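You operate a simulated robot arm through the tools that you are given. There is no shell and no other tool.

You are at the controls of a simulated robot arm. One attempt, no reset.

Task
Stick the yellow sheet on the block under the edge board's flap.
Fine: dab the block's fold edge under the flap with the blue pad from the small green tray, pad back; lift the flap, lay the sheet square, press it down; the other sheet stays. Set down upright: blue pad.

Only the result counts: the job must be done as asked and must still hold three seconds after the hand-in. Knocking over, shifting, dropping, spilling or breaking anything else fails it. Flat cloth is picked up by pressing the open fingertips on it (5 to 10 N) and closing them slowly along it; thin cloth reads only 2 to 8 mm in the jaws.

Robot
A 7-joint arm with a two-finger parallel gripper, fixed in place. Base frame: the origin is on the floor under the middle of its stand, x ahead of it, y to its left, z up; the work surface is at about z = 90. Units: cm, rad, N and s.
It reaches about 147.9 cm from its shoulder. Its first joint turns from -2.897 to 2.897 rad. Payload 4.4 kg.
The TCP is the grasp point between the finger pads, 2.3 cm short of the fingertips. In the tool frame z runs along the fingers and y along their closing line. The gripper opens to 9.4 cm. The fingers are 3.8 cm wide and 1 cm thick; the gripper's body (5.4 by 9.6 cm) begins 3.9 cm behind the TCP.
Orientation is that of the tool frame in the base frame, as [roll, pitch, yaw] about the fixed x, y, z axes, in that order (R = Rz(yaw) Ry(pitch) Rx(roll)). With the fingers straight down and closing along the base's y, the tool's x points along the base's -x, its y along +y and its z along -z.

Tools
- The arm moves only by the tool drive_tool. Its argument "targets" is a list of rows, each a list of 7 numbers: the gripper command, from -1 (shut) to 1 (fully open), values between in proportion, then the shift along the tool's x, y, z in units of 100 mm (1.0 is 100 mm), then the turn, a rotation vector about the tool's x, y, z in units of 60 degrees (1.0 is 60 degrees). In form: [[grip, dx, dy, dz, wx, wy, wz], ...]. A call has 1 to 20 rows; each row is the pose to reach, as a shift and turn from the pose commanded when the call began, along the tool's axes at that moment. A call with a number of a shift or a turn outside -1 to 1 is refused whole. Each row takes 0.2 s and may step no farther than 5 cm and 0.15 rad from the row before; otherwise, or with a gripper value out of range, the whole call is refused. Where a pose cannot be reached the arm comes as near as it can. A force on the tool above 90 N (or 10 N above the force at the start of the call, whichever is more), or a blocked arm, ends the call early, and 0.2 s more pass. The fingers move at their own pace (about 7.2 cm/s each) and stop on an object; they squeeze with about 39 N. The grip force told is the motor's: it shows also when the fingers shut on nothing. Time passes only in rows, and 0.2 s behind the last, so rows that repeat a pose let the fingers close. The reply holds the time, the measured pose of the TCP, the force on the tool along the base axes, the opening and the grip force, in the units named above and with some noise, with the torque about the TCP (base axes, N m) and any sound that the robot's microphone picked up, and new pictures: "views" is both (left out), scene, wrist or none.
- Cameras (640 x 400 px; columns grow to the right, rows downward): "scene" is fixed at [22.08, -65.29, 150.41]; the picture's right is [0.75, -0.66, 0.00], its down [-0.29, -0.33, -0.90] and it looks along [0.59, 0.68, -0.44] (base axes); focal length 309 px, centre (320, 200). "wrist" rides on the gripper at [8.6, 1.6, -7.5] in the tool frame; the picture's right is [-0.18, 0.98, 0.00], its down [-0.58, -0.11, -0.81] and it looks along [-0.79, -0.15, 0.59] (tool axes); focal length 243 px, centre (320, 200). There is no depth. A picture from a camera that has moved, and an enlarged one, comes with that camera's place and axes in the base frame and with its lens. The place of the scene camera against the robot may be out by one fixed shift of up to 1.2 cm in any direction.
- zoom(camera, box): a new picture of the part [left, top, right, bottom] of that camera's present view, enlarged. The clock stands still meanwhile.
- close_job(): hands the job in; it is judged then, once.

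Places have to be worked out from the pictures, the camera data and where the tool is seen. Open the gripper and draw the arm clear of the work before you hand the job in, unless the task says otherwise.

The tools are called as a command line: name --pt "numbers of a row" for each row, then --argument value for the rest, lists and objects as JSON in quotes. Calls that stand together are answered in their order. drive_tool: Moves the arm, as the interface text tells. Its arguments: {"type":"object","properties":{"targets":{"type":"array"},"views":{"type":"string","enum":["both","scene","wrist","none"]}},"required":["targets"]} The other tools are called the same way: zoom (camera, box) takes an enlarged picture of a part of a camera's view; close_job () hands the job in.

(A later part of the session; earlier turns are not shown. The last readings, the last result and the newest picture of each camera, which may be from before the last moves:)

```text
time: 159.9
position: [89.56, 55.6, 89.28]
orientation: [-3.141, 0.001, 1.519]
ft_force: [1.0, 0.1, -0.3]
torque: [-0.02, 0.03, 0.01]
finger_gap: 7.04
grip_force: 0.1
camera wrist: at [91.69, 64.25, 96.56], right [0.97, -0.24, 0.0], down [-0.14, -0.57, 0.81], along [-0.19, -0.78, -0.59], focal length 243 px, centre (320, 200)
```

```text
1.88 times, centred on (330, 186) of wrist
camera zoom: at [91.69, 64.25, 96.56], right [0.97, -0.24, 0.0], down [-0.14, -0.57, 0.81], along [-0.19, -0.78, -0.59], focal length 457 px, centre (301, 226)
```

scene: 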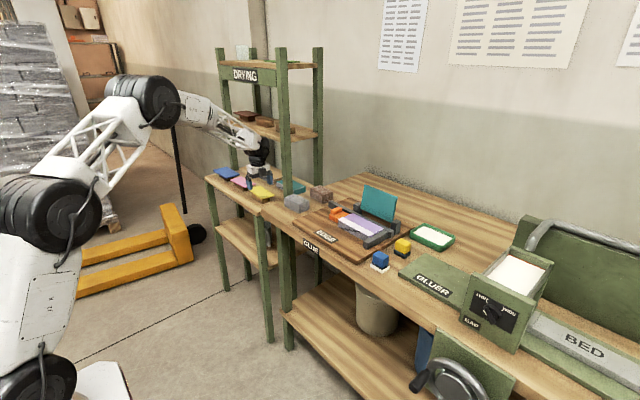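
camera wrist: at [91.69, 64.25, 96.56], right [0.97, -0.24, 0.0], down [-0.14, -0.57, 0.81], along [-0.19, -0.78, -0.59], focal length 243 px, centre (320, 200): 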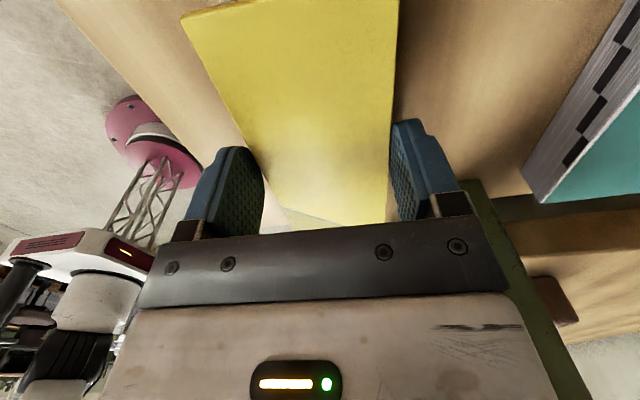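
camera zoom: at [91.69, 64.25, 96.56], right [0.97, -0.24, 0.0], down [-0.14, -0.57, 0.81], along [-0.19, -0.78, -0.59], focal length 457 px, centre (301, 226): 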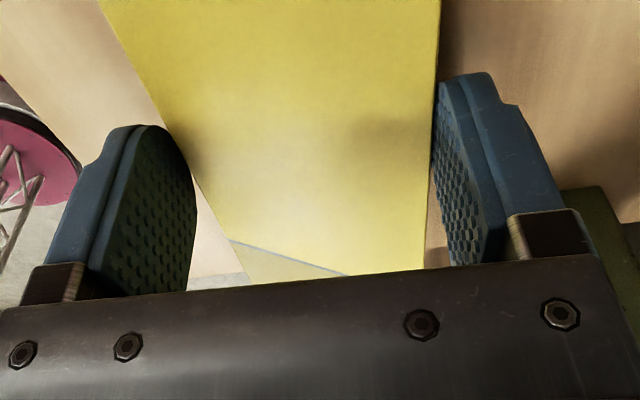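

Gap 7.0 cm, fingers flank the sheet edges with tips slightly below its underside. I close further in small steps to see the contact.

drive_tool --pt "0.46 0 0 0 0 0 0" --pt "0.44 0 0 0 0 0 0" --pt "0.42 0 0 0 0 0 0" --pt "0.4 0 0 0 0 0 0" --pt "0.38 0 0 0 0 0 0" --pt "0.38 0 0 0 0 0 0" --views "wrist"

zoom --camera "wrist" --box '[160, 80, 500, 292]'

zoom --camera "scene" --box '[236, 165, 292, 200]'

```text
time: 161.3
position: [89.72, 55.64, 89.06]
orientation: [3.14, 0.0, 1.518]
ft_force: [0.4, 0.2, -0.6]
torque: [0.0, 0.02, -0.01]
finger_gap: 6.67
grip_force: 39.6
camera wrist: at [91.69, 64.25, 96.56], right [0.97, -0.24, 0.0], down [-0.14, -0.57, 0.81], along [-0.19, -0.78, -0.59], focal length 243 px, centre (320, 200)
```

wrist: 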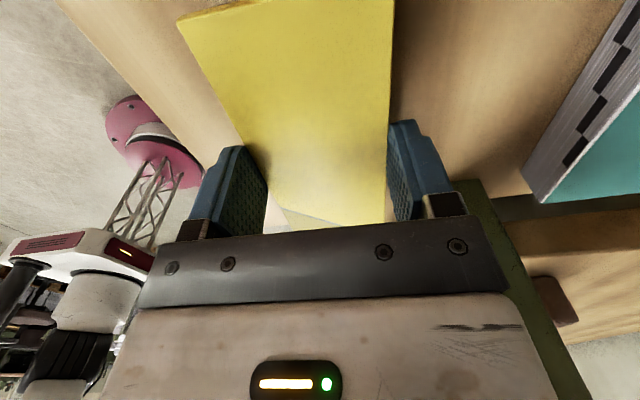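

```text
1.88 times, centred on (330, 186) of wrist
camera zoom: at [91.69, 64.25, 96.56], right [0.97, -0.24, 0.0], down [-0.14, -0.57, 0.81], along [-0.19, -0.78, -0.59], focal length 457 px, centre (301, 226)
```

zoom: 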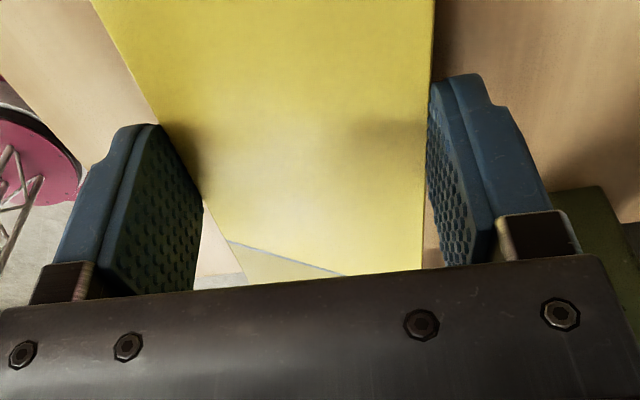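

```text
11.43 times, centred on (264, 182) of scene
camera zoom: at [22.08, -65.29, 150.41], right [0.75, -0.66, 0.0], down [-0.29, -0.33, -0.9], along [0.59, 0.68, -0.44], focal length 3529 px, centre (960, 400)
```

zoom: 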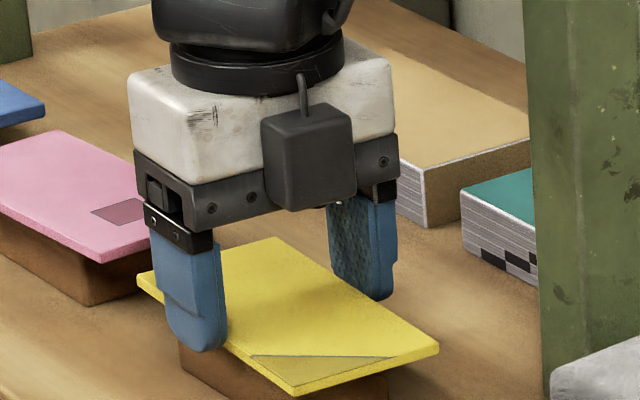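

Solid grip: gap 6.67 cm at ~40 N, so the sheet is stiff and held by its long edges. I lift it gently 3 cm and look.

drive_tool --pt "0.3 0 0 -0.03 0 0 0" --pt "0.3 0 0 -0.08 0 0 0" --pt "0.3 0 0 -0.15 0 0 0" --pt "0.3 0 0 -0.3 0 0 0" --pt "0.3 0 0 -0.3 0 0 0" --views "wrist"

zoom --camera "scene" --box '[216, 155, 296, 205]'

```text
time: 162.5
position: [89.75, 55.78, 92.06]
orientation: [3.141, 0.002, 1.518]
ft_force: [0.0, -0.1, -0.5]
torque: [-0.01, 0.01, 0.02]
finger_gap: 6.66
grip_force: 39.2
camera wrist: at [91.67, 64.31, 99.48], right [0.97, -0.24, 0.0], down [-0.14, -0.57, 0.81], along [-0.19, -0.78, -0.59], focal length 243 px, centre (320, 200)
```

wrist: 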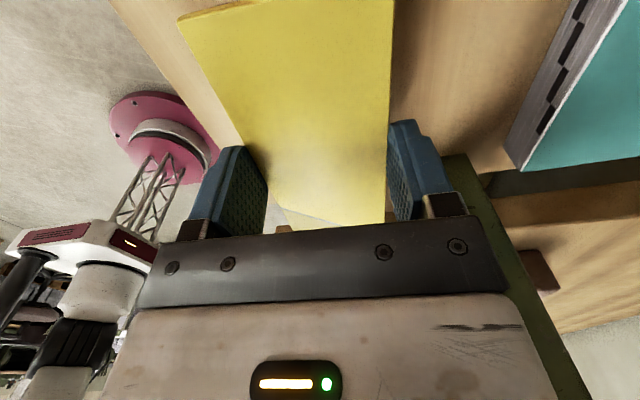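

```text
8.00 times, centred on (256, 180) of scene
camera zoom: at [22.08, -65.29, 150.41], right [0.75, -0.66, 0.0], down [-0.29, -0.33, -0.9], along [0.59, 0.68, -0.44], focal length 2470 px, centre (832, 360)
```

zoom: 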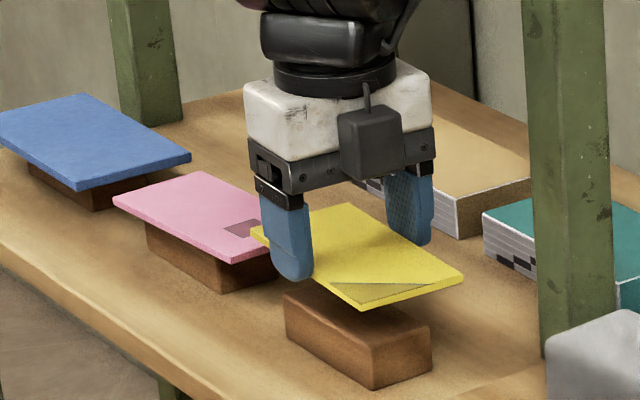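

The sheet is up and level; the wooden stand stayed. I raise it and pull back toward the robot to clear the shelf upright, undoing the 3° yaw.

drive_tool --pt "0.3 0 0 -0.3 0 0 0" --pt "0.3 -0.016 -0.3 -0.6 0 0 -0.01" --pt "0.3 -0.036 -0.7 -0.8 0 0 -0.03" --pt "0.3 -0.052 -0.9987 -1.0 0 0 -0.05" --views "none"

drive_tool --pt "0.3 -0.3 -0.2 -0.2 0 0 0" --pt "0.3 -0.6 -0.2 -0.4 0 0 0" --pt "0.3 -1.0 -0.2 -0.4 0 0 0" --views "both"

```text
time: 163.5
position: [79.57, 55.74, 101.95]
orientation: [-3.14, 0.003, 1.568]
ft_force: [-0.9, 0.3, -0.2]
torque: [0.03, 0.03, -0.02]
finger_gap: 6.66
grip_force: 39.2
```

```text
time: 164.3
position: [77.6, 45.99, 106.13]
orientation: [3.142, 0.001, 1.571]
ft_force: [-0.1, -0.3, 0.5]
torque: [-0.01, 0.0, 0.02]
finger_gap: 6.65
grip_force: 38.6
camera wrist: at [79.22, 54.53, 113.65], right [0.98, -0.18, 0.0], down [-0.11, -0.58, 0.81], along [-0.15, -0.79, -0.59], focal length 243 px, centre (320, 200)
```

scene: 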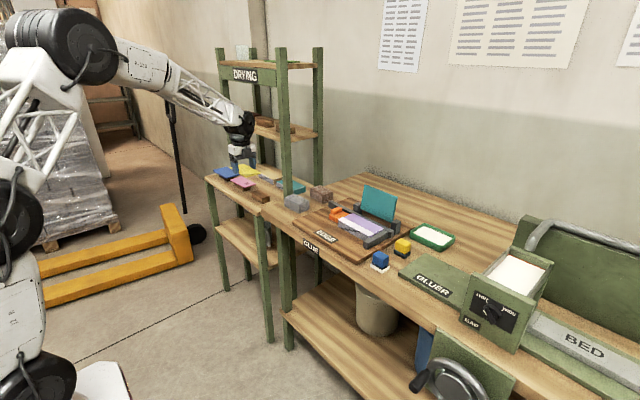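
wrist: 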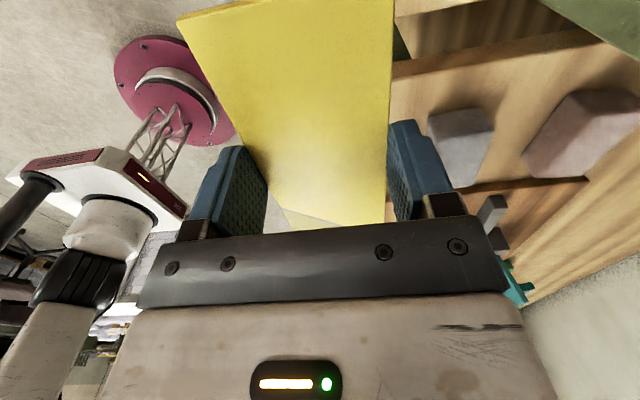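

The sheet is held steadily and the other sheets are untouched. I carry it toward the block, moving −y.

drive_tool --pt "0.3 -0.4 0 0 0 0 0" --pt "0.3 -0.8 0 0 0 0 0" --pt "0.3 -1.0 0 0 0 0 0" --views "none"

drive_tool --pt "0.3 -0.4 0.05 0 0 0 0" --pt "0.3 -0.8 0.15 0 0 0 0" --pt "0.3 -1.0 0.3 0 0 0 0" --views "none"

drive_tool --pt "0.3 -0.4 0.1 0 0 0 0" --pt "0.3 -0.8 0.25 0 0 0 0" --pt "0.3 -1.0 0.4 0 0 0 0" --views "none"

drive_tool --pt "0.3 -0.4 0.1 0 0 0 0" --pt "0.3 -0.8 0.25 0 0 0 0" --pt "0.3 -1.0 0.5 0 0 0 0" --pt "0.3 -1.0 0.5 0 0 0 0" --views "both"

```text
time: 165.1
position: [77.76, 35.82, 106.25]
orientation: [-3.141, -0.001, 1.571]
ft_force: [0.4, -0.9, 0.5]
torque: [0.0, 0.01, 0.0]
finger_gap: 6.63
grip_force: 39.2
```

```text
time: 165.9
position: [80.82, 25.65, 105.92]
orientation: [3.142, 0.001, 1.572]
ft_force: [0.0, 0.0, 0.0]
torque: [0.02, 0.0, 0.0]
finger_gap: 6.66
grip_force: 39.0
```

```text
time: 166.7
position: [84.64, 15.62, 105.79]
orientation: [-3.141, 0.002, 1.571]
ft_force: [0.8, -0.2, -0.2]
torque: [-0.02, 0.0, 0.01]
finger_gap: 6.65
grip_force: 38.6
```

```text
time: 167.7
position: [89.55, 5.45, 105.77]
orientation: [3.14, 0.0, 1.57]
ft_force: [-0.3, 0.8, -0.1]
torque: [-0.03, 0.01, 0.03]
finger_gap: 6.65
grip_force: 39.4
camera wrist: at [91.18, 14.22, 113.28], right [0.98, -0.18, 0.0], down [-0.11, -0.58, 0.81], along [-0.15, -0.79, -0.59], focal length 243 px, centre (320, 200)
```

scene: 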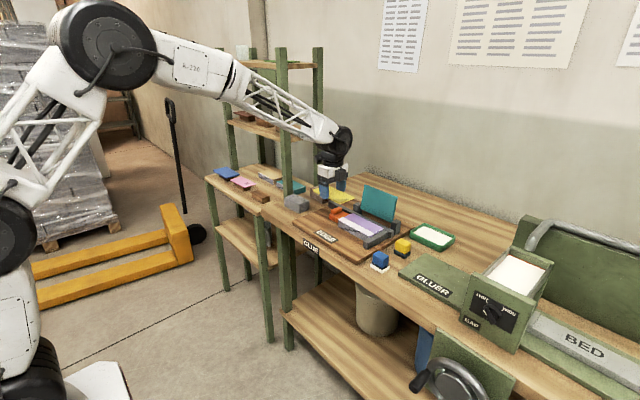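
wrist: 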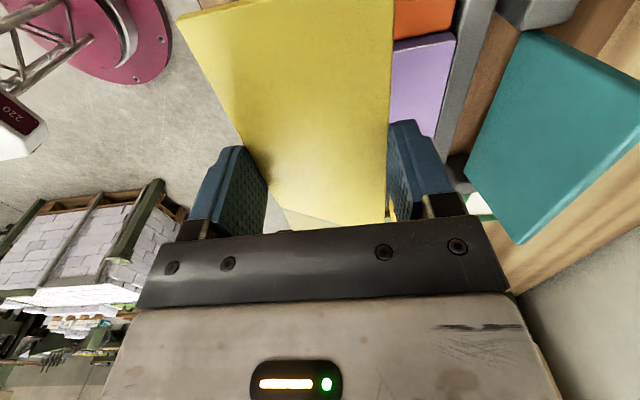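

I zoom the scene view on the held sheet to measure where its corners are relative to the hand before aligning over the block.

zoom --camera "scene" --box '[300, 165, 380, 215]'

zoom --camera "wrist" --box '[160, 0, 560, 250]'

```text
8.00 times, centred on (340, 190) of scene
camera zoom: at [22.08, -65.29, 150.41], right [0.75, -0.66, 0.0], down [-0.29, -0.33, -0.9], along [0.59, 0.68, -0.44], focal length 2470 px, centre (160, 280)
```

zoom: 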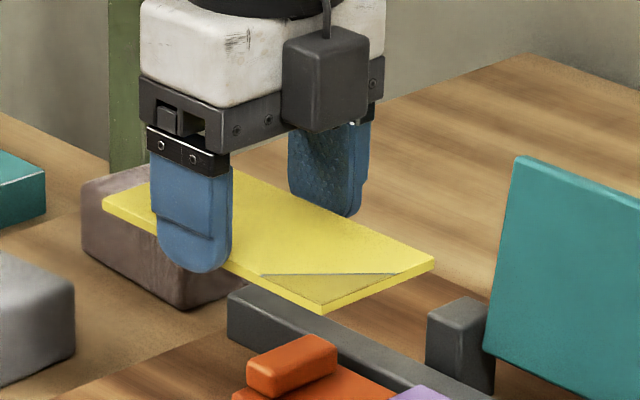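

```text
1.60 times, centred on (360, 125) of wrist
camera zoom: at [91.18, 14.22, 113.28], right [0.98, -0.18, 0.0], down [-0.11, -0.58, 0.81], along [-0.15, -0.79, -0.59], focal length 388 px, centre (256, 320)
```

zoom: 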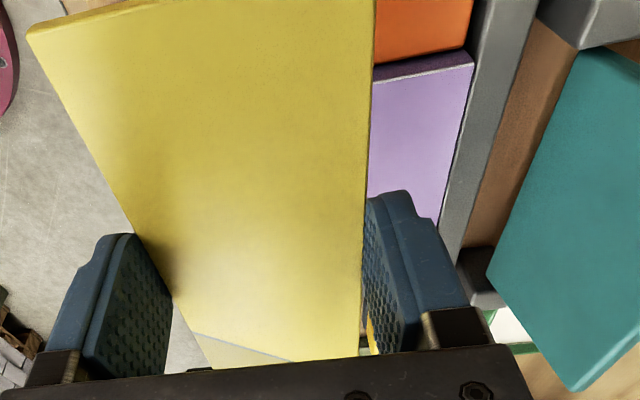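

In scene terms the sheet is 13.9×6.95 cm, square to the axes, centred on the TCP; the scene frame is offset (+0.85, +0.4) from the hand frame. The block top therefore spans x 91.85–99.35, y −9.9…5.0 in hand coordinates, so I target TCP (95.45, −2.45). I move above it at height.

drive_tool --pt "0.3 -0.3 0.2 0 0 0 0" --pt "0.3 -0.6 0.4 0 0 0 0" --pt "0.3 -0.81 0.575 0 0 0 0" --pt "0.3 -0.81 0.575 0.2 0 0 0" --pt "0.3 -0.81 0.575 0.4 0 0 0" --pt "0.3 -0.81 0.575 0.4 0 0 0" --views "both"

zoom --camera "scene" --box '[320, 180, 416, 240]'

```text
time: 169.1
position: [95.33, -2.57, 102.08]
orientation: [-3.14, 0.001, 1.571]
ft_force: [0.3, 0.9, -0.4]
torque: [0.02, -0.03, -0.02]
finger_gap: 6.66
grip_force: 39.0
camera wrist: at [96.93, 6.15, 109.48], right [0.98, -0.18, 0.0], down [-0.11, -0.58, 0.81], along [-0.15, -0.79, -0.59], focal length 243 px, centre (320, 200)
```

scene: 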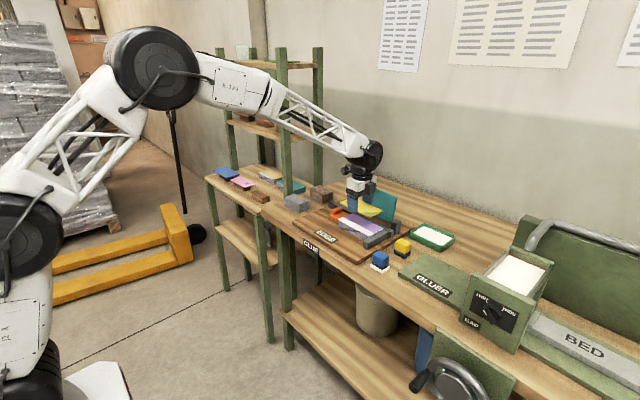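
wrist: 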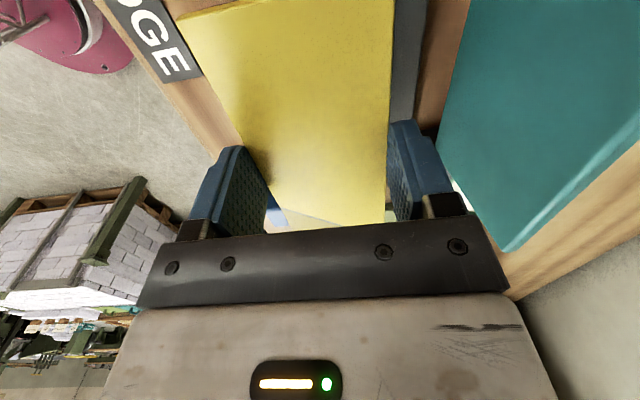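

```text
6.67 times, centred on (368, 210) of scene
camera zoom: at [22.08, -65.29, 150.41], right [0.75, -0.66, 0.0], down [-0.29, -0.33, -0.9], along [0.59, 0.68, -0.44], focal length 2059 px, centre (0, 133)
```

zoom: 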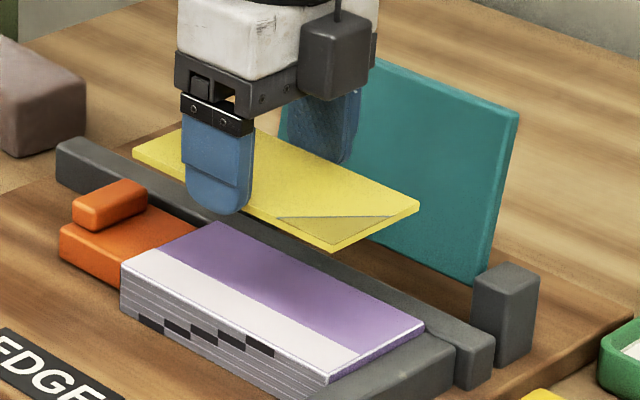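

Roughly aligned. I descend ~5.7 cm to hover the sheet just above the block for a precise visual comparison of edges.

drive_tool --pt "0.3 0 0 0.2 0 0 0" --pt "0.3 0 0 0.4 0 0 0" --pt "0.3 0 0 0.53 0 0 0" --pt "0.3 0 0 0.57 0 0 0" --pt "0.3 0 0 0.57 0 0 0" --views "wrist"

zoom --camera "scene" --box '[330, 195, 394, 245]'

zoom --camera "scene" --box '[355, 215, 395, 240]'

zoom --camera "scene" --box '[325, 198, 365, 223]'

```text
time: 170.3
position: [95.42, -2.32, 96.43]
orientation: [3.142, 0.001, 1.57]
ft_force: [-0.1, 0.4, -0.6]
torque: [0.0, 0.01, 0.01]
finger_gap: 6.66
grip_force: 39.1
camera wrist: at [96.93, 6.35, 103.91], right [0.98, -0.18, 0.0], down [-0.11, -0.58, 0.81], along [-0.15, -0.79, -0.59], focal length 243 px, centre (320, 200)
```

wrist: 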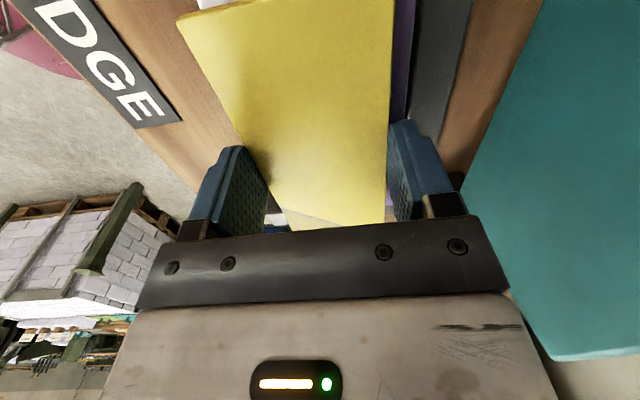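

```text
8.00 times, centred on (362, 220) of scene
camera zoom: at [22.08, -65.29, 150.41], right [0.75, -0.66, 0.0], down [-0.29, -0.33, -0.9], along [0.59, 0.68, -0.44], focal length 2470 px, centre (-16, 40)
```

zoom: 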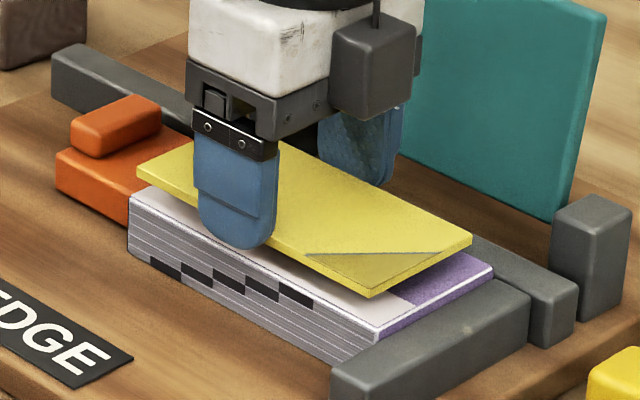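

```text
16.00 times, centred on (375, 228) of scene
camera zoom: at [22.08, -65.29, 150.41], right [0.75, -0.66, 0.0], down [-0.29, -0.33, -0.9], along [0.59, 0.68, -0.44], focal length 4941 px, centre (-560, -240)
```

zoom: 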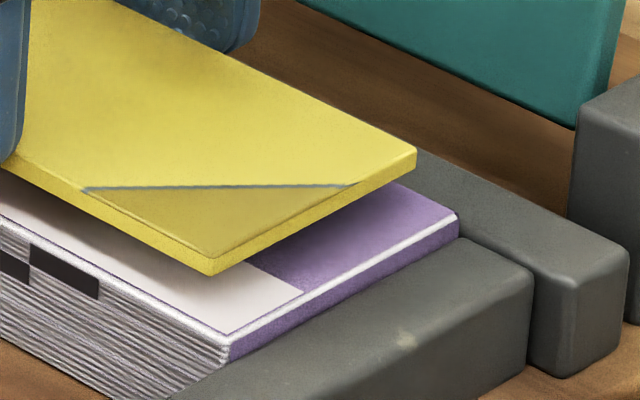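

```text
16.00 times, centred on (345, 210) of scene
camera zoom: at [22.08, -65.29, 150.41], right [0.75, -0.66, 0.0], down [-0.29, -0.33, -0.9], along [0.59, 0.68, -0.44], focal length 4941 px, centre (-80, 32)
```

zoom: 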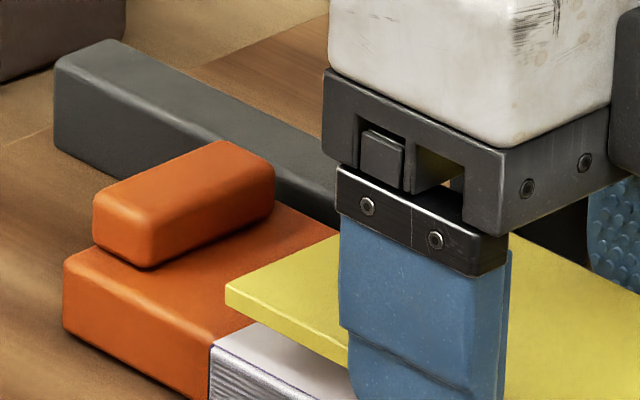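

Comparing corners: the sheet is inset ~0.12 cm at the fold edge, 0.65 cm at the back, 0.87 cm at the −y end and 0.48 cm at the +y end. I shift by (+0.1, −0.2) cm to centre it, then lower until the fingertips just touch.

drive_tool --pt "0.3 -0.02 0.01 0.02 0 0 0" --pt "0.3 -0.02 0.01 0.04 0 0 0" --pt "0.3 -0.02 0.01 0.055 0 0 0" --pt "0.3 -0.02 0.01 0.055 0 0 0" --views "none"

zoom --camera "scene" --box '[355, 215, 395, 240]'

zoom --camera "scene" --box '[325, 198, 365, 223]'

```text
time: 171.3
position: [95.29, -2.45, 95.8]
orientation: [3.141, 0.0, 1.569]
ft_force: [0.6, 0.4, -0.6]
torque: [0.04, -0.02, 0.0]
finger_gap: 6.67
grip_force: 38.8
```

```text
16.00 times, centred on (375, 228) of scene
camera zoom: at [22.08, -65.29, 150.41], right [0.75, -0.66, 0.0], down [-0.29, -0.33, -0.9], along [0.59, 0.68, -0.44], focal length 4941 px, centre (-560, -240)
```

zoom: 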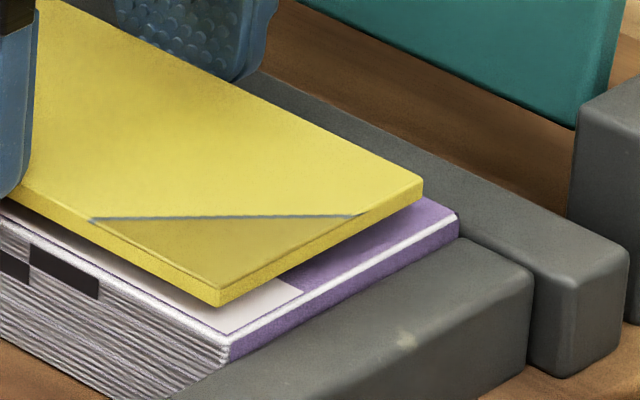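

```text
16.00 times, centred on (345, 210) of scene
camera zoom: at [22.08, -65.29, 150.41], right [0.75, -0.66, 0.0], down [-0.29, -0.33, -0.9], along [0.59, 0.68, -0.44], focal length 4941 px, centre (-80, 32)
```

zoom: 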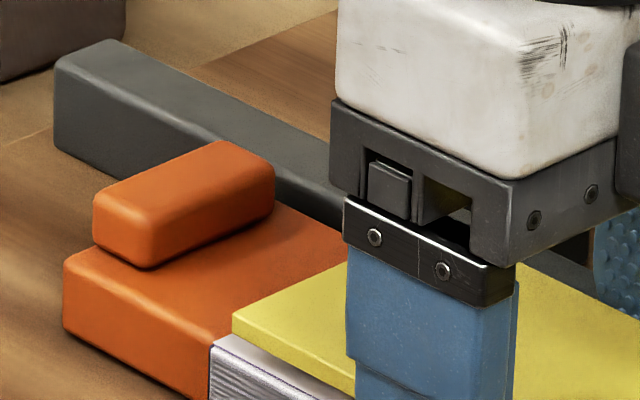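

Now the insets are ≈0.6/0.7 cm at the ends and ~0.15/0.6 cm front/back – nicely square. I lower in 0.1 cm steps until the fingertips feel the block.

drive_tool --pt "0.3 0 0 0.01 0 0 0" --pt "0.3 0 0 0.02 0 0 0" --pt "0.3 0 0 0.02 0 0 0" --views "none"

drive_tool --pt "0.3 0 0 0.01 0 0 0" --pt "0.3 0 0 0.02 0 0 0" --pt "0.3 0 0 0.02 0 0 0" --views "none"

zoom --camera "scene" --box '[355, 215, 395, 240]'

```text
time: 172.1
position: [95.4, -2.48, 95.68]
orientation: [-3.14, 0.001, 1.571]
ft_force: [-0.3, -0.6, 0.1]
torque: [-0.03, 0.03, -0.01]
finger_gap: 6.65
grip_force: 38.8
```

```text
time: 172.9
position: [95.35, -2.56, 95.34]
orientation: [-3.141, 0.0, 1.569]
ft_force: [-0.1, -0.8, -0.7]
torque: [-0.01, -0.01, 0.0]
finger_gap: 6.65
grip_force: 39.1
```

```text
16.00 times, centred on (375, 228) of scene
camera zoom: at [22.08, -65.29, 150.41], right [0.75, -0.66, 0.0], down [-0.29, -0.33, -0.9], along [0.59, 0.68, -0.44], focal length 4941 px, centre (-560, -240)
```

zoom: 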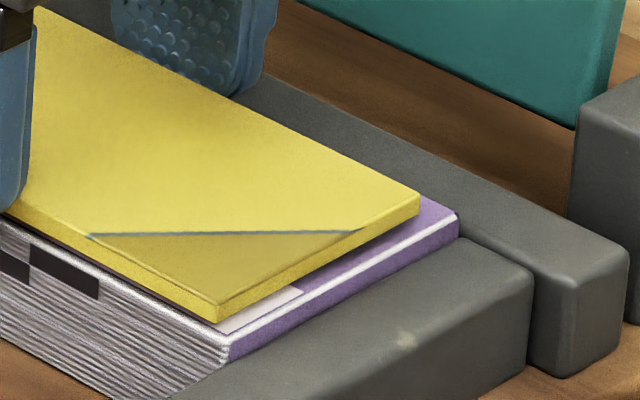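

Still no touch; the sheet is ~0.3–0.4 cm above the block. I continue down in 0.1 cm steps.

drive_tool --pt "0.3 0 0 0.01 0 0 0" --pt "0.3 0 0 0.015 0 0 0" --pt "0.3 0 0 0.015 0 0 0" --views "none"

drive_tool --pt "0.3 0 0 0.005 0 0 0" --pt "0.3 0 0 0.01 0 0 0" --pt "0.3 0 0 0.01 0 0 0" --views "none"

zoom --camera "scene" --box '[355, 215, 395, 240]'

```text
time: 173.7
position: [95.43, -2.53, 95.33]
orientation: [3.141, -0.001, 1.569]
ft_force: [-2.3, -1.0, 4.0]
torque: [-0.06, -0.04, -0.01]
finger_gap: 6.65
grip_force: 38.3
```

```text
time: 174.5
position: [95.45, -2.42, 95.35]
orientation: [3.139, -0.002, 1.569]
ft_force: [-6.0, -4.0, 20.6]
torque: [-0.1, -0.57, -0.14]
finger_gap: 6.65
grip_force: 38.9
```

```text
16.00 times, centred on (375, 228) of scene
camera zoom: at [22.08, -65.29, 150.41], right [0.75, -0.66, 0.0], down [-0.29, -0.33, -0.9], along [0.59, 0.68, -0.44], focal length 4941 px, centre (-560, -240)
```

zoom: 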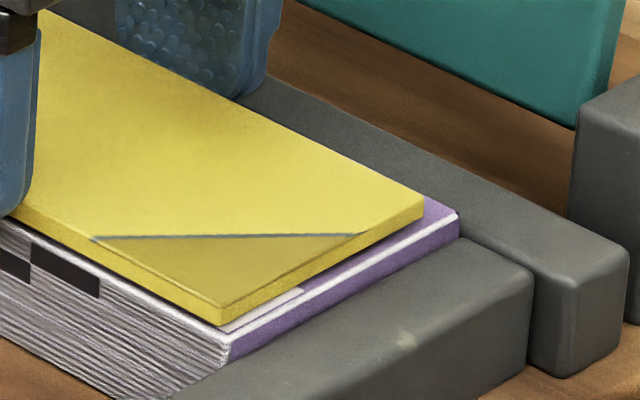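

The far fingertip rests on the block (20 N), sheet ~0.25 cm above it. I ease up 0.1 cm and open the fingers slowly to let the sheet settle.

drive_tool --pt "0.3 0 0 -0.008 0 0 0" --pt "0.3 0 0 -0.008 0 0 0" --pt "0.43 0 0 -0.008 0 0 0" --pt "0.46 0 0 -0.008 0 0 0" --pt "0.5 0 0 -0.008 0 0 0" --pt "0.56 0 0 -0.008 0 0 0" --pt "0.62 0 0 -0.008 0 0 0" --pt "0.62 0 0 -0.008 0 0 0" --views "wrist"

zoom --camera "scene" --box '[355, 215, 395, 240]'

zoom --camera "scene" --box '[325, 195, 405, 245]'

```text
time: 176.3
position: [95.49, -2.58, 95.36]
orientation: [3.139, 0.001, 1.572]
ft_force: [-16.0, 5.6, 30.5]
torque: [0.15, -0.79, 0.22]
finger_gap: 6.9
grip_force: 0.1
camera wrist: at [97.03, 6.11, 102.74], right [0.98, -0.18, 0.0], down [-0.11, -0.58, 0.81], along [-0.15, -0.79, -0.59], focal length 243 px, centre (320, 200)
```

wrist: 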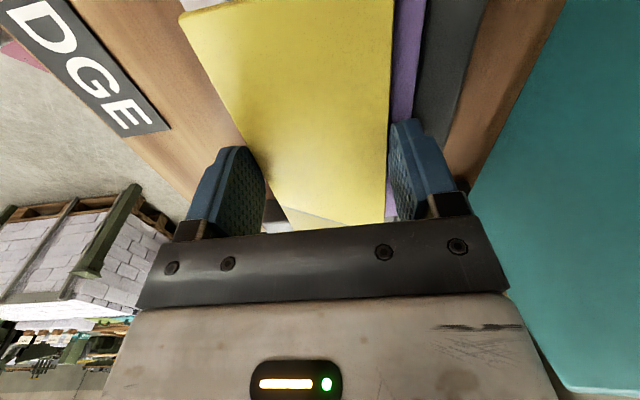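

```text
16.00 times, centred on (375, 228) of scene
camera zoom: at [22.08, -65.29, 150.41], right [0.75, -0.66, 0.0], down [-0.29, -0.33, -0.9], along [0.59, 0.68, -0.44], focal length 4941 px, centre (-560, -240)
```

zoom: 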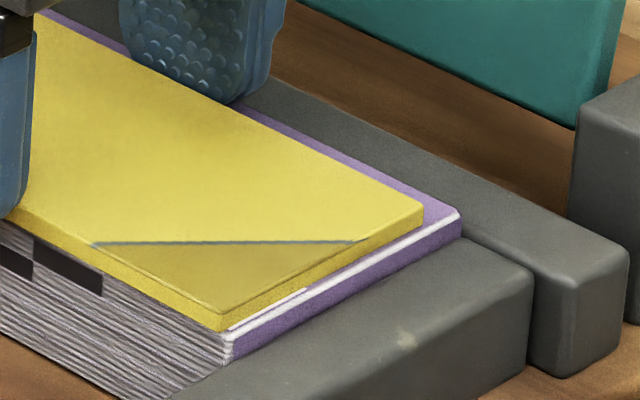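

```text
8.00 times, centred on (365, 220) of scene
camera zoom: at [22.08, -65.29, 150.41], right [0.75, -0.66, 0.0], down [-0.29, -0.33, -0.9], along [0.59, 0.68, -0.44], focal length 2470 px, centre (-40, 40)
```

zoom: 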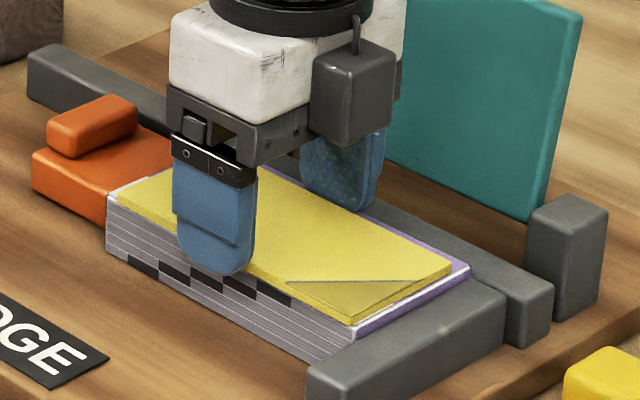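

The sheet dropped flat onto the block, but the far fingertip is pressing (30 N) on the block while opening. I raise straight up 0.5 cm right away to free it.

drive_tool --pt "0.5 0 0 -0.02 0 0 0" --pt "0.5 0 0 -0.05 0 0 0" --pt "0.5 0 0 -0.05 0 0 0" --views "none"

zoom --camera "scene" --box '[325, 195, 405, 245]'

```text
time: 177.1
position: [95.29, -2.69, 95.6]
orientation: [-3.139, 0.0, 1.573]
ft_force: [0.8, 0.2, -0.5]
torque: [0.0, 0.01, -0.01]
finger_gap: 7.04
grip_force: 0.1
```

```text
8.00 times, centred on (365, 220) of scene
camera zoom: at [22.08, -65.29, 150.41], right [0.75, -0.66, 0.0], down [-0.29, -0.33, -0.9], along [0.59, 0.68, -0.44], focal length 2470 px, centre (-40, 40)
```

zoom: 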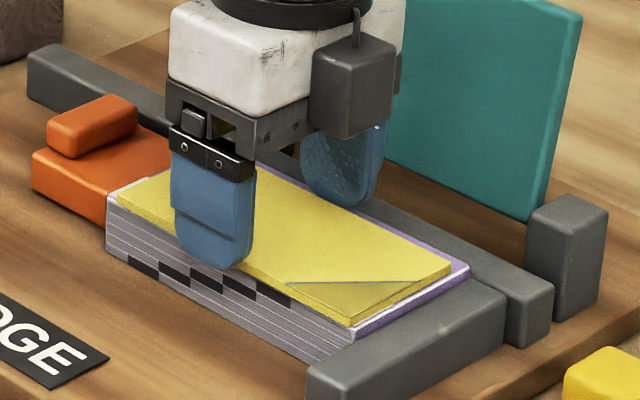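

Free of contact, and the sheet lies on the block. I raise the hand 6 cm and evaluate the sheet's placement.

drive_tool --pt "0.5 0 0 -0.15 0 0 0" --pt "0.5 0 0 -0.35 0 0 0" --pt "0.5 0 0 -0.6 0 0 0" --pt "0.5 0 0 -0.6 0 0 0" --views "wrist"

zoom --camera "scene" --box '[333, 205, 397, 245]'

zoom --camera "wrist" --box '[160, 0, 480, 200]'

```text
time: 178.1
position: [95.65, -2.58, 101.91]
orientation: [-3.141, -0.001, 1.57]
ft_force: [0.3, 0.4, -0.7]
torque: [-0.02, 0.05, 0.01]
finger_gap: 7.05
grip_force: 0.1
camera wrist: at [97.21, 6.14, 109.37], right [0.98, -0.18, 0.0], down [-0.11, -0.58, 0.81], along [-0.15, -0.79, -0.59], focal length 243 px, centre (320, 200)
```

wrist: 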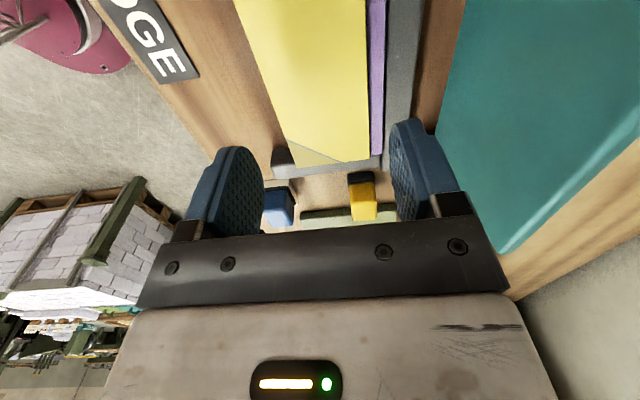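

```text
10.00 times, centred on (365, 225) of scene
camera zoom: at [22.08, -65.29, 150.41], right [0.75, -0.66, 0.0], down [-0.29, -0.33, -0.9], along [0.59, 0.68, -0.44], focal length 3088 px, centre (-130, -50)
```

zoom: 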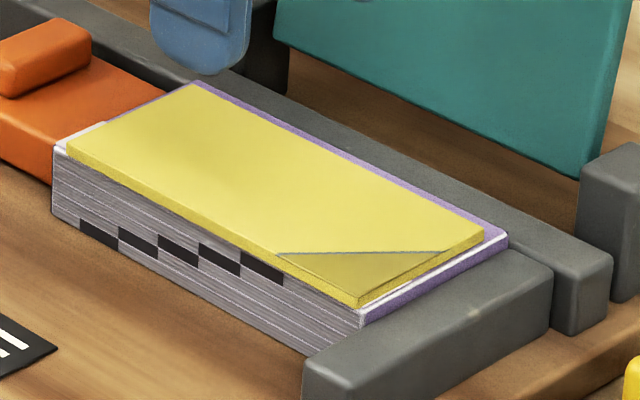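

```text
2.00 times, centred on (320, 100) of wrist
camera zoom: at [97.21, 6.14, 109.37], right [0.98, -0.18, 0.0], down [-0.11, -0.58, 0.81], along [-0.15, -0.79, -0.59], focal length 485 px, centre (320, 400)
```

zoom: 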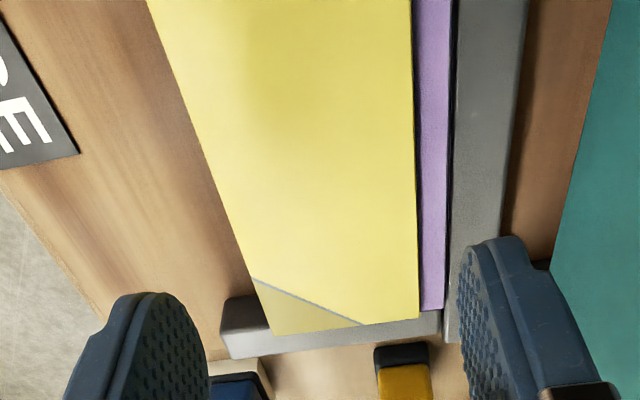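

The sheet lies parallel to the block, but it slid toward the fold edge (front inset ~0.1 cm, back ~1.0 cm). I'll nudge it to centre: with the hand 0.25 cm further back, re-close lightly around its edges just above the block surface.

drive_tool --pt "0.74 0 0.024 0.15 0 0 0" --pt "0.74 0 0.024 0.35 0 0 0" --pt "0.74 0 0.024 0.55 0 0 0" --pt "0.74 0 0.024 0.61 0 0 0" --pt "0.74 0 0.024 0.625 0 0 0" --pt "0.74 0 0.024 0.625 0 0 0" --views "none"

zoom --camera "scene" --box '[333, 205, 397, 245]'

```text
time: 179.5
position: [95.64, -2.35, 95.41]
orientation: [-3.141, -0.002, 1.571]
ft_force: [0.5, -0.3, 0.4]
torque: [-0.02, -0.05, 0.02]
finger_gap: 8.17
grip_force: 0.1
```

```text
10.00 times, centred on (365, 225) of scene
camera zoom: at [22.08, -65.29, 150.41], right [0.75, -0.66, 0.0], down [-0.29, -0.33, -0.9], along [0.59, 0.68, -0.44], focal length 3088 px, centre (-130, -50)
```

zoom: 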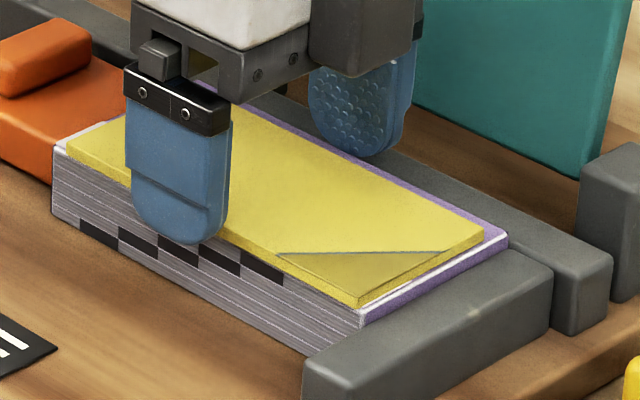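

No contact, tips ~0.2 cm above the block surface. I lower 0.06 cm and close slowly so the near finger nudges the sheet back to centre.

drive_tool --pt "0.74 0 0 0.006 0 0 0" --pt "0.6 0 0 0.006 0 0 0" --pt "0.53 0 0 0.006 0 0 0" --pt "0.49 0 0 0.006 0 0 0" --pt "0.46 0 0 0.006 0 0 0" --pt "0.44 0 0 0.006 0 0 0" --pt "0.44 0 0 0.006 0 0 0" --views "none"

zoom --camera "scene" --box '[333, 205, 397, 245]'

```text
time: 181.1
position: [95.64, -2.5, 95.22]
orientation: [3.14, 0.0, 1.571]
ft_force: [-0.2, 0.2, -0.9]
torque: [0.01, 0.02, 0.0]
finger_gap: 6.8
grip_force: 0.4
```

```text
10.00 times, centred on (365, 225) of scene
camera zoom: at [22.08, -65.29, 150.41], right [0.75, -0.66, 0.0], down [-0.29, -0.33, -0.9], along [0.59, 0.68, -0.44], focal length 3088 px, centre (-130, -50)
```

zoom: 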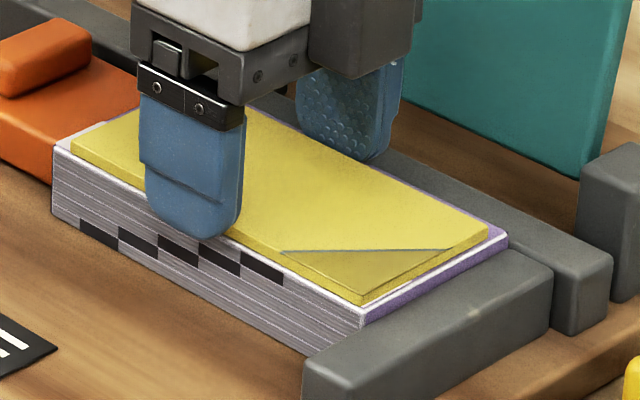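

The sheet moved back ~0.15 cm. I shift the hand another 0.2 cm toward the back with the same finger gap to centre it better.

drive_tool --pt "0.44 0 0.01 0 0 0 0" --pt "0.44 0 0.02 0 0 0 0" --pt "0.44 0 0.022 0 0 0 0" --pt "0.44 0 0.022 0 0 0 0" --views "none"

drive_tool --pt "0.5 0 0 0 0 0 0" --pt "0.6 0 0 0 0 0 0" --pt "0.7 0 0 -0.02 0 0 0" --pt "0.7 0 0 -0.2 0 0 0" --pt "0.7 0 0 -0.55 0 0 0" --pt "0.7 0 0 -0.65 0 0 0" --pt "0.7 0 0 -0.65 0 0 0" --views "wrist"

zoom --camera "scene" --box '[333, 205, 397, 245]'

zoom --camera "wrist" --box '[160, 0, 480, 200]'

```text
time: 182.1
position: [95.88, -2.46, 95.43]
orientation: [-3.141, 0.0, 1.571]
ft_force: [0.8, -0.3, 0.9]
torque: [0.04, 0.03, 0.02]
finger_gap: 6.79
grip_force: 0.3
```

```text
time: 183.7
position: [95.85, -2.43, 102.0]
orientation: [3.141, -0.003, 1.572]
ft_force: [-0.3, 0.5, -0.9]
torque: [0.0, 0.0, 0.01]
finger_gap: 7.99
grip_force: 0.1
camera wrist: at [97.51, 6.29, 109.37], right [0.98, -0.18, 0.0], down [-0.11, -0.58, 0.81], along [-0.15, -0.79, -0.59], focal length 243 px, centre (320, 200)
```

wrist: 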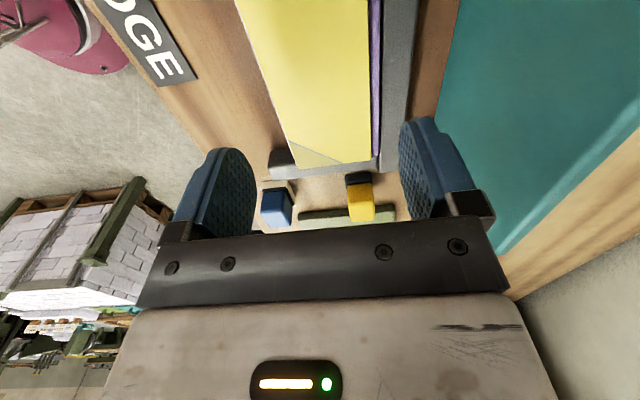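

```text
10.00 times, centred on (365, 225) of scene
camera zoom: at [22.08, -65.29, 150.41], right [0.75, -0.66, 0.0], down [-0.29, -0.33, -0.9], along [0.59, 0.68, -0.44], focal length 3088 px, centre (-130, -50)
```

zoom: 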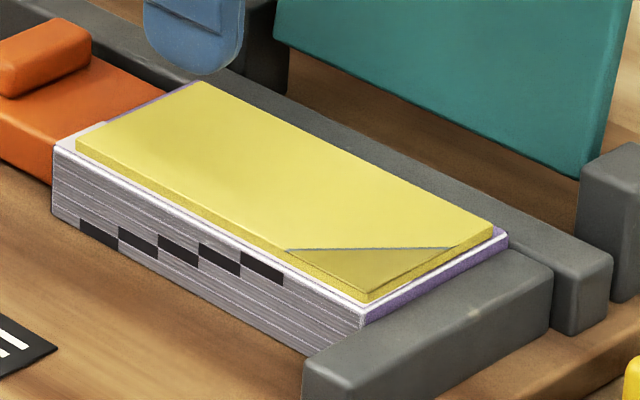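

```text
2.00 times, centred on (320, 100) of wrist
camera zoom: at [97.51, 6.29, 109.37], right [0.98, -0.18, 0.0], down [-0.11, -0.58, 0.81], along [-0.15, -0.79, -0.59], focal length 485 px, centre (320, 400)
```

zoom: 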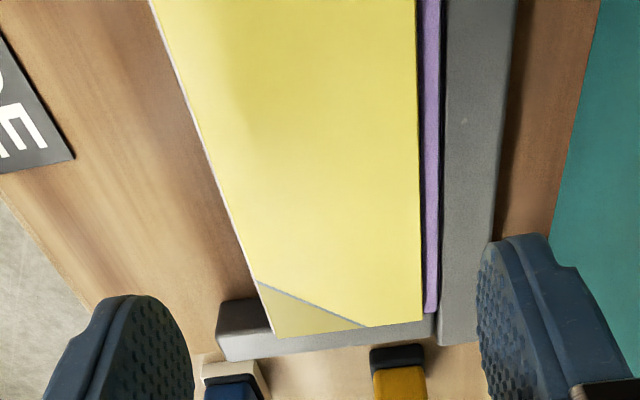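

The sheet is now well centred (front ~0.35 cm, back ~0.6 cm) and parallel. Next I close the fingers and press it down along the glued edge, starting at the middle (x≈93.5, y≈−2.4).

drive_tool --pt "0.2 0 -0.1 0.1 0 0 0" --pt "-0.5 0 -0.2 0.25 0 0 0" --pt "-1 0 -0.25 0.45 0 0 0" --pt "-1 0 -0.25 0.56 0 0 0" --pt "-1 0 -0.25 0.56 0 0 0" --views "wrist"

zoom --camera "scene" --box '[333, 200, 397, 240]'

```text
time: 184.9
position: [93.41, -2.63, 96.13]
orientation: [3.14, 0.0, 1.57]
ft_force: [0.9, 0.2, 0.9]
torque: [-0.01, -0.01, -0.03]
finger_gap: 0.0
grip_force: 39.6
camera wrist: at [95.0, 6.07, 103.66], right [0.98, -0.18, 0.0], down [-0.11, -0.58, 0.81], along [-0.15, -0.79, -0.59], focal length 243 px, centre (320, 200)
```

wrist: 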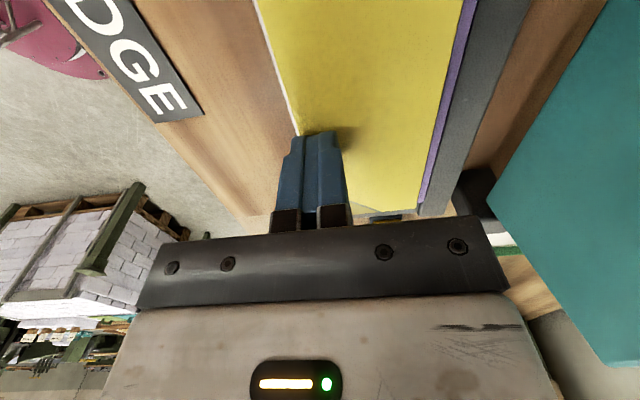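

```text
10.00 times, centred on (365, 220) of scene
camera zoom: at [22.08, -65.29, 150.41], right [0.75, -0.66, 0.0], down [-0.29, -0.33, -0.9], along [0.59, 0.68, -0.44], focal length 3088 px, centre (-130, 0)
```

zoom: 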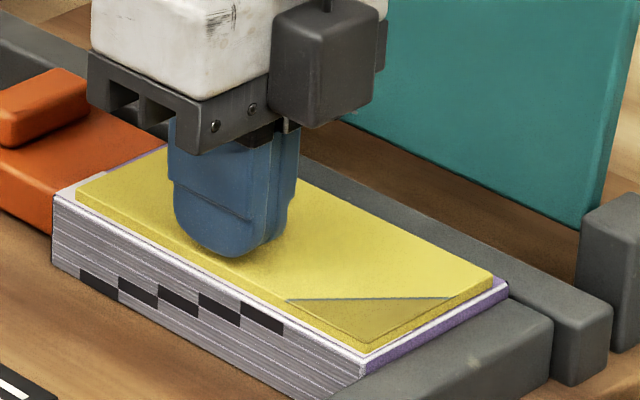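

Fingertips hover just over the sheet's glued side. I shift 0.5 cm inward and lower in small steps to contact.

drive_tool --pt "-1 0 0.05 0 0 0 0" --pt "-1 0 0.05 0.02 0 0 0" --pt "-1 0 0.05 0.04 0 0 0" --pt "-1 0 0.05 0.05 0 0 0" --pt "-1 0 0.05 0.05 0 0 0" --views "none"

```text
time: 186.1
position: [93.98, -2.58, 95.83]
orientation: [3.141, 0.002, 1.57]
ft_force: [0.6, 1.6, 7.1]
torque: [0.04, -0.01, 0.02]
finger_gap: 0.0
grip_force: 38.8
```

7 N contact. I press to roughly 25 N and hold for a second.

drive_tool --pt "-1 0 0 0.008 0 0 0" --pt "-1 0 0 0.014 0 0 0" --pt "-1 0 0 0.014 0 0 0" --pt "-1 0 0 0.014 0 0 0" --pt "-1 0 0 0.014 0 0 0" --pt "-1 0 0 0.014 0 0 0" --views "none"

drive_tool --pt "-1 0 0 -0.02 0 0 0" --pt "-1 0 0 -0.06 0 0 0" --pt "-1 -0.22 0 -0.06 0 0 0" --pt "-1 -0.44 0 -0.06 0 0 0" --pt "-1 -0.44 0 -0.06 0 0 0" --pt "-1 -0.44 0 0.0 0 0 0" --pt "-1 -0.44 0 0.008 0 0 0" --pt "-1 -0.44 0 0.008 0 0 0" --pt "-1 -0.44 0 0.008 0 0 0" --pt "-1 -0.44 0 0.008 0 0 0" --pt "-1 -0.44 0 0.008 0 0 0" --views "none"

zoom --camera "scene" --box '[333, 200, 397, 240]'

```text
time: 187.5
position: [93.94, -2.57, 95.72]
orientation: [3.139, 0.001, 1.572]
ft_force: [3.1, -1.1, 39.4]
torque: [-0.02, -0.04, 0.02]
finger_gap: 0.0
grip_force: 38.5
```

```text
time: 189.9
position: [93.95, -7.11, 95.82]
orientation: [3.138, 0.001, 1.571]
ft_force: [2.7, -1.8, 42.5]
torque: [0.15, -0.1, -0.09]
finger_gap: 0.01
grip_force: 38.8
```

```text
10.00 times, centred on (365, 220) of scene
camera zoom: at [22.08, -65.29, 150.41], right [0.75, -0.66, 0.0], down [-0.29, -0.33, -0.9], along [0.59, 0.68, -0.44], focal length 3088 px, centre (-130, 0)
```

zoom: 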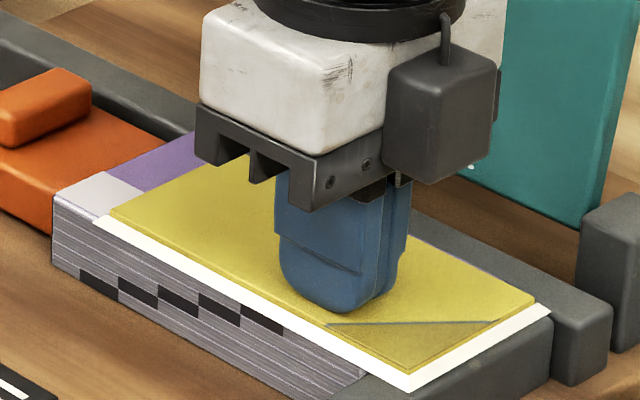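

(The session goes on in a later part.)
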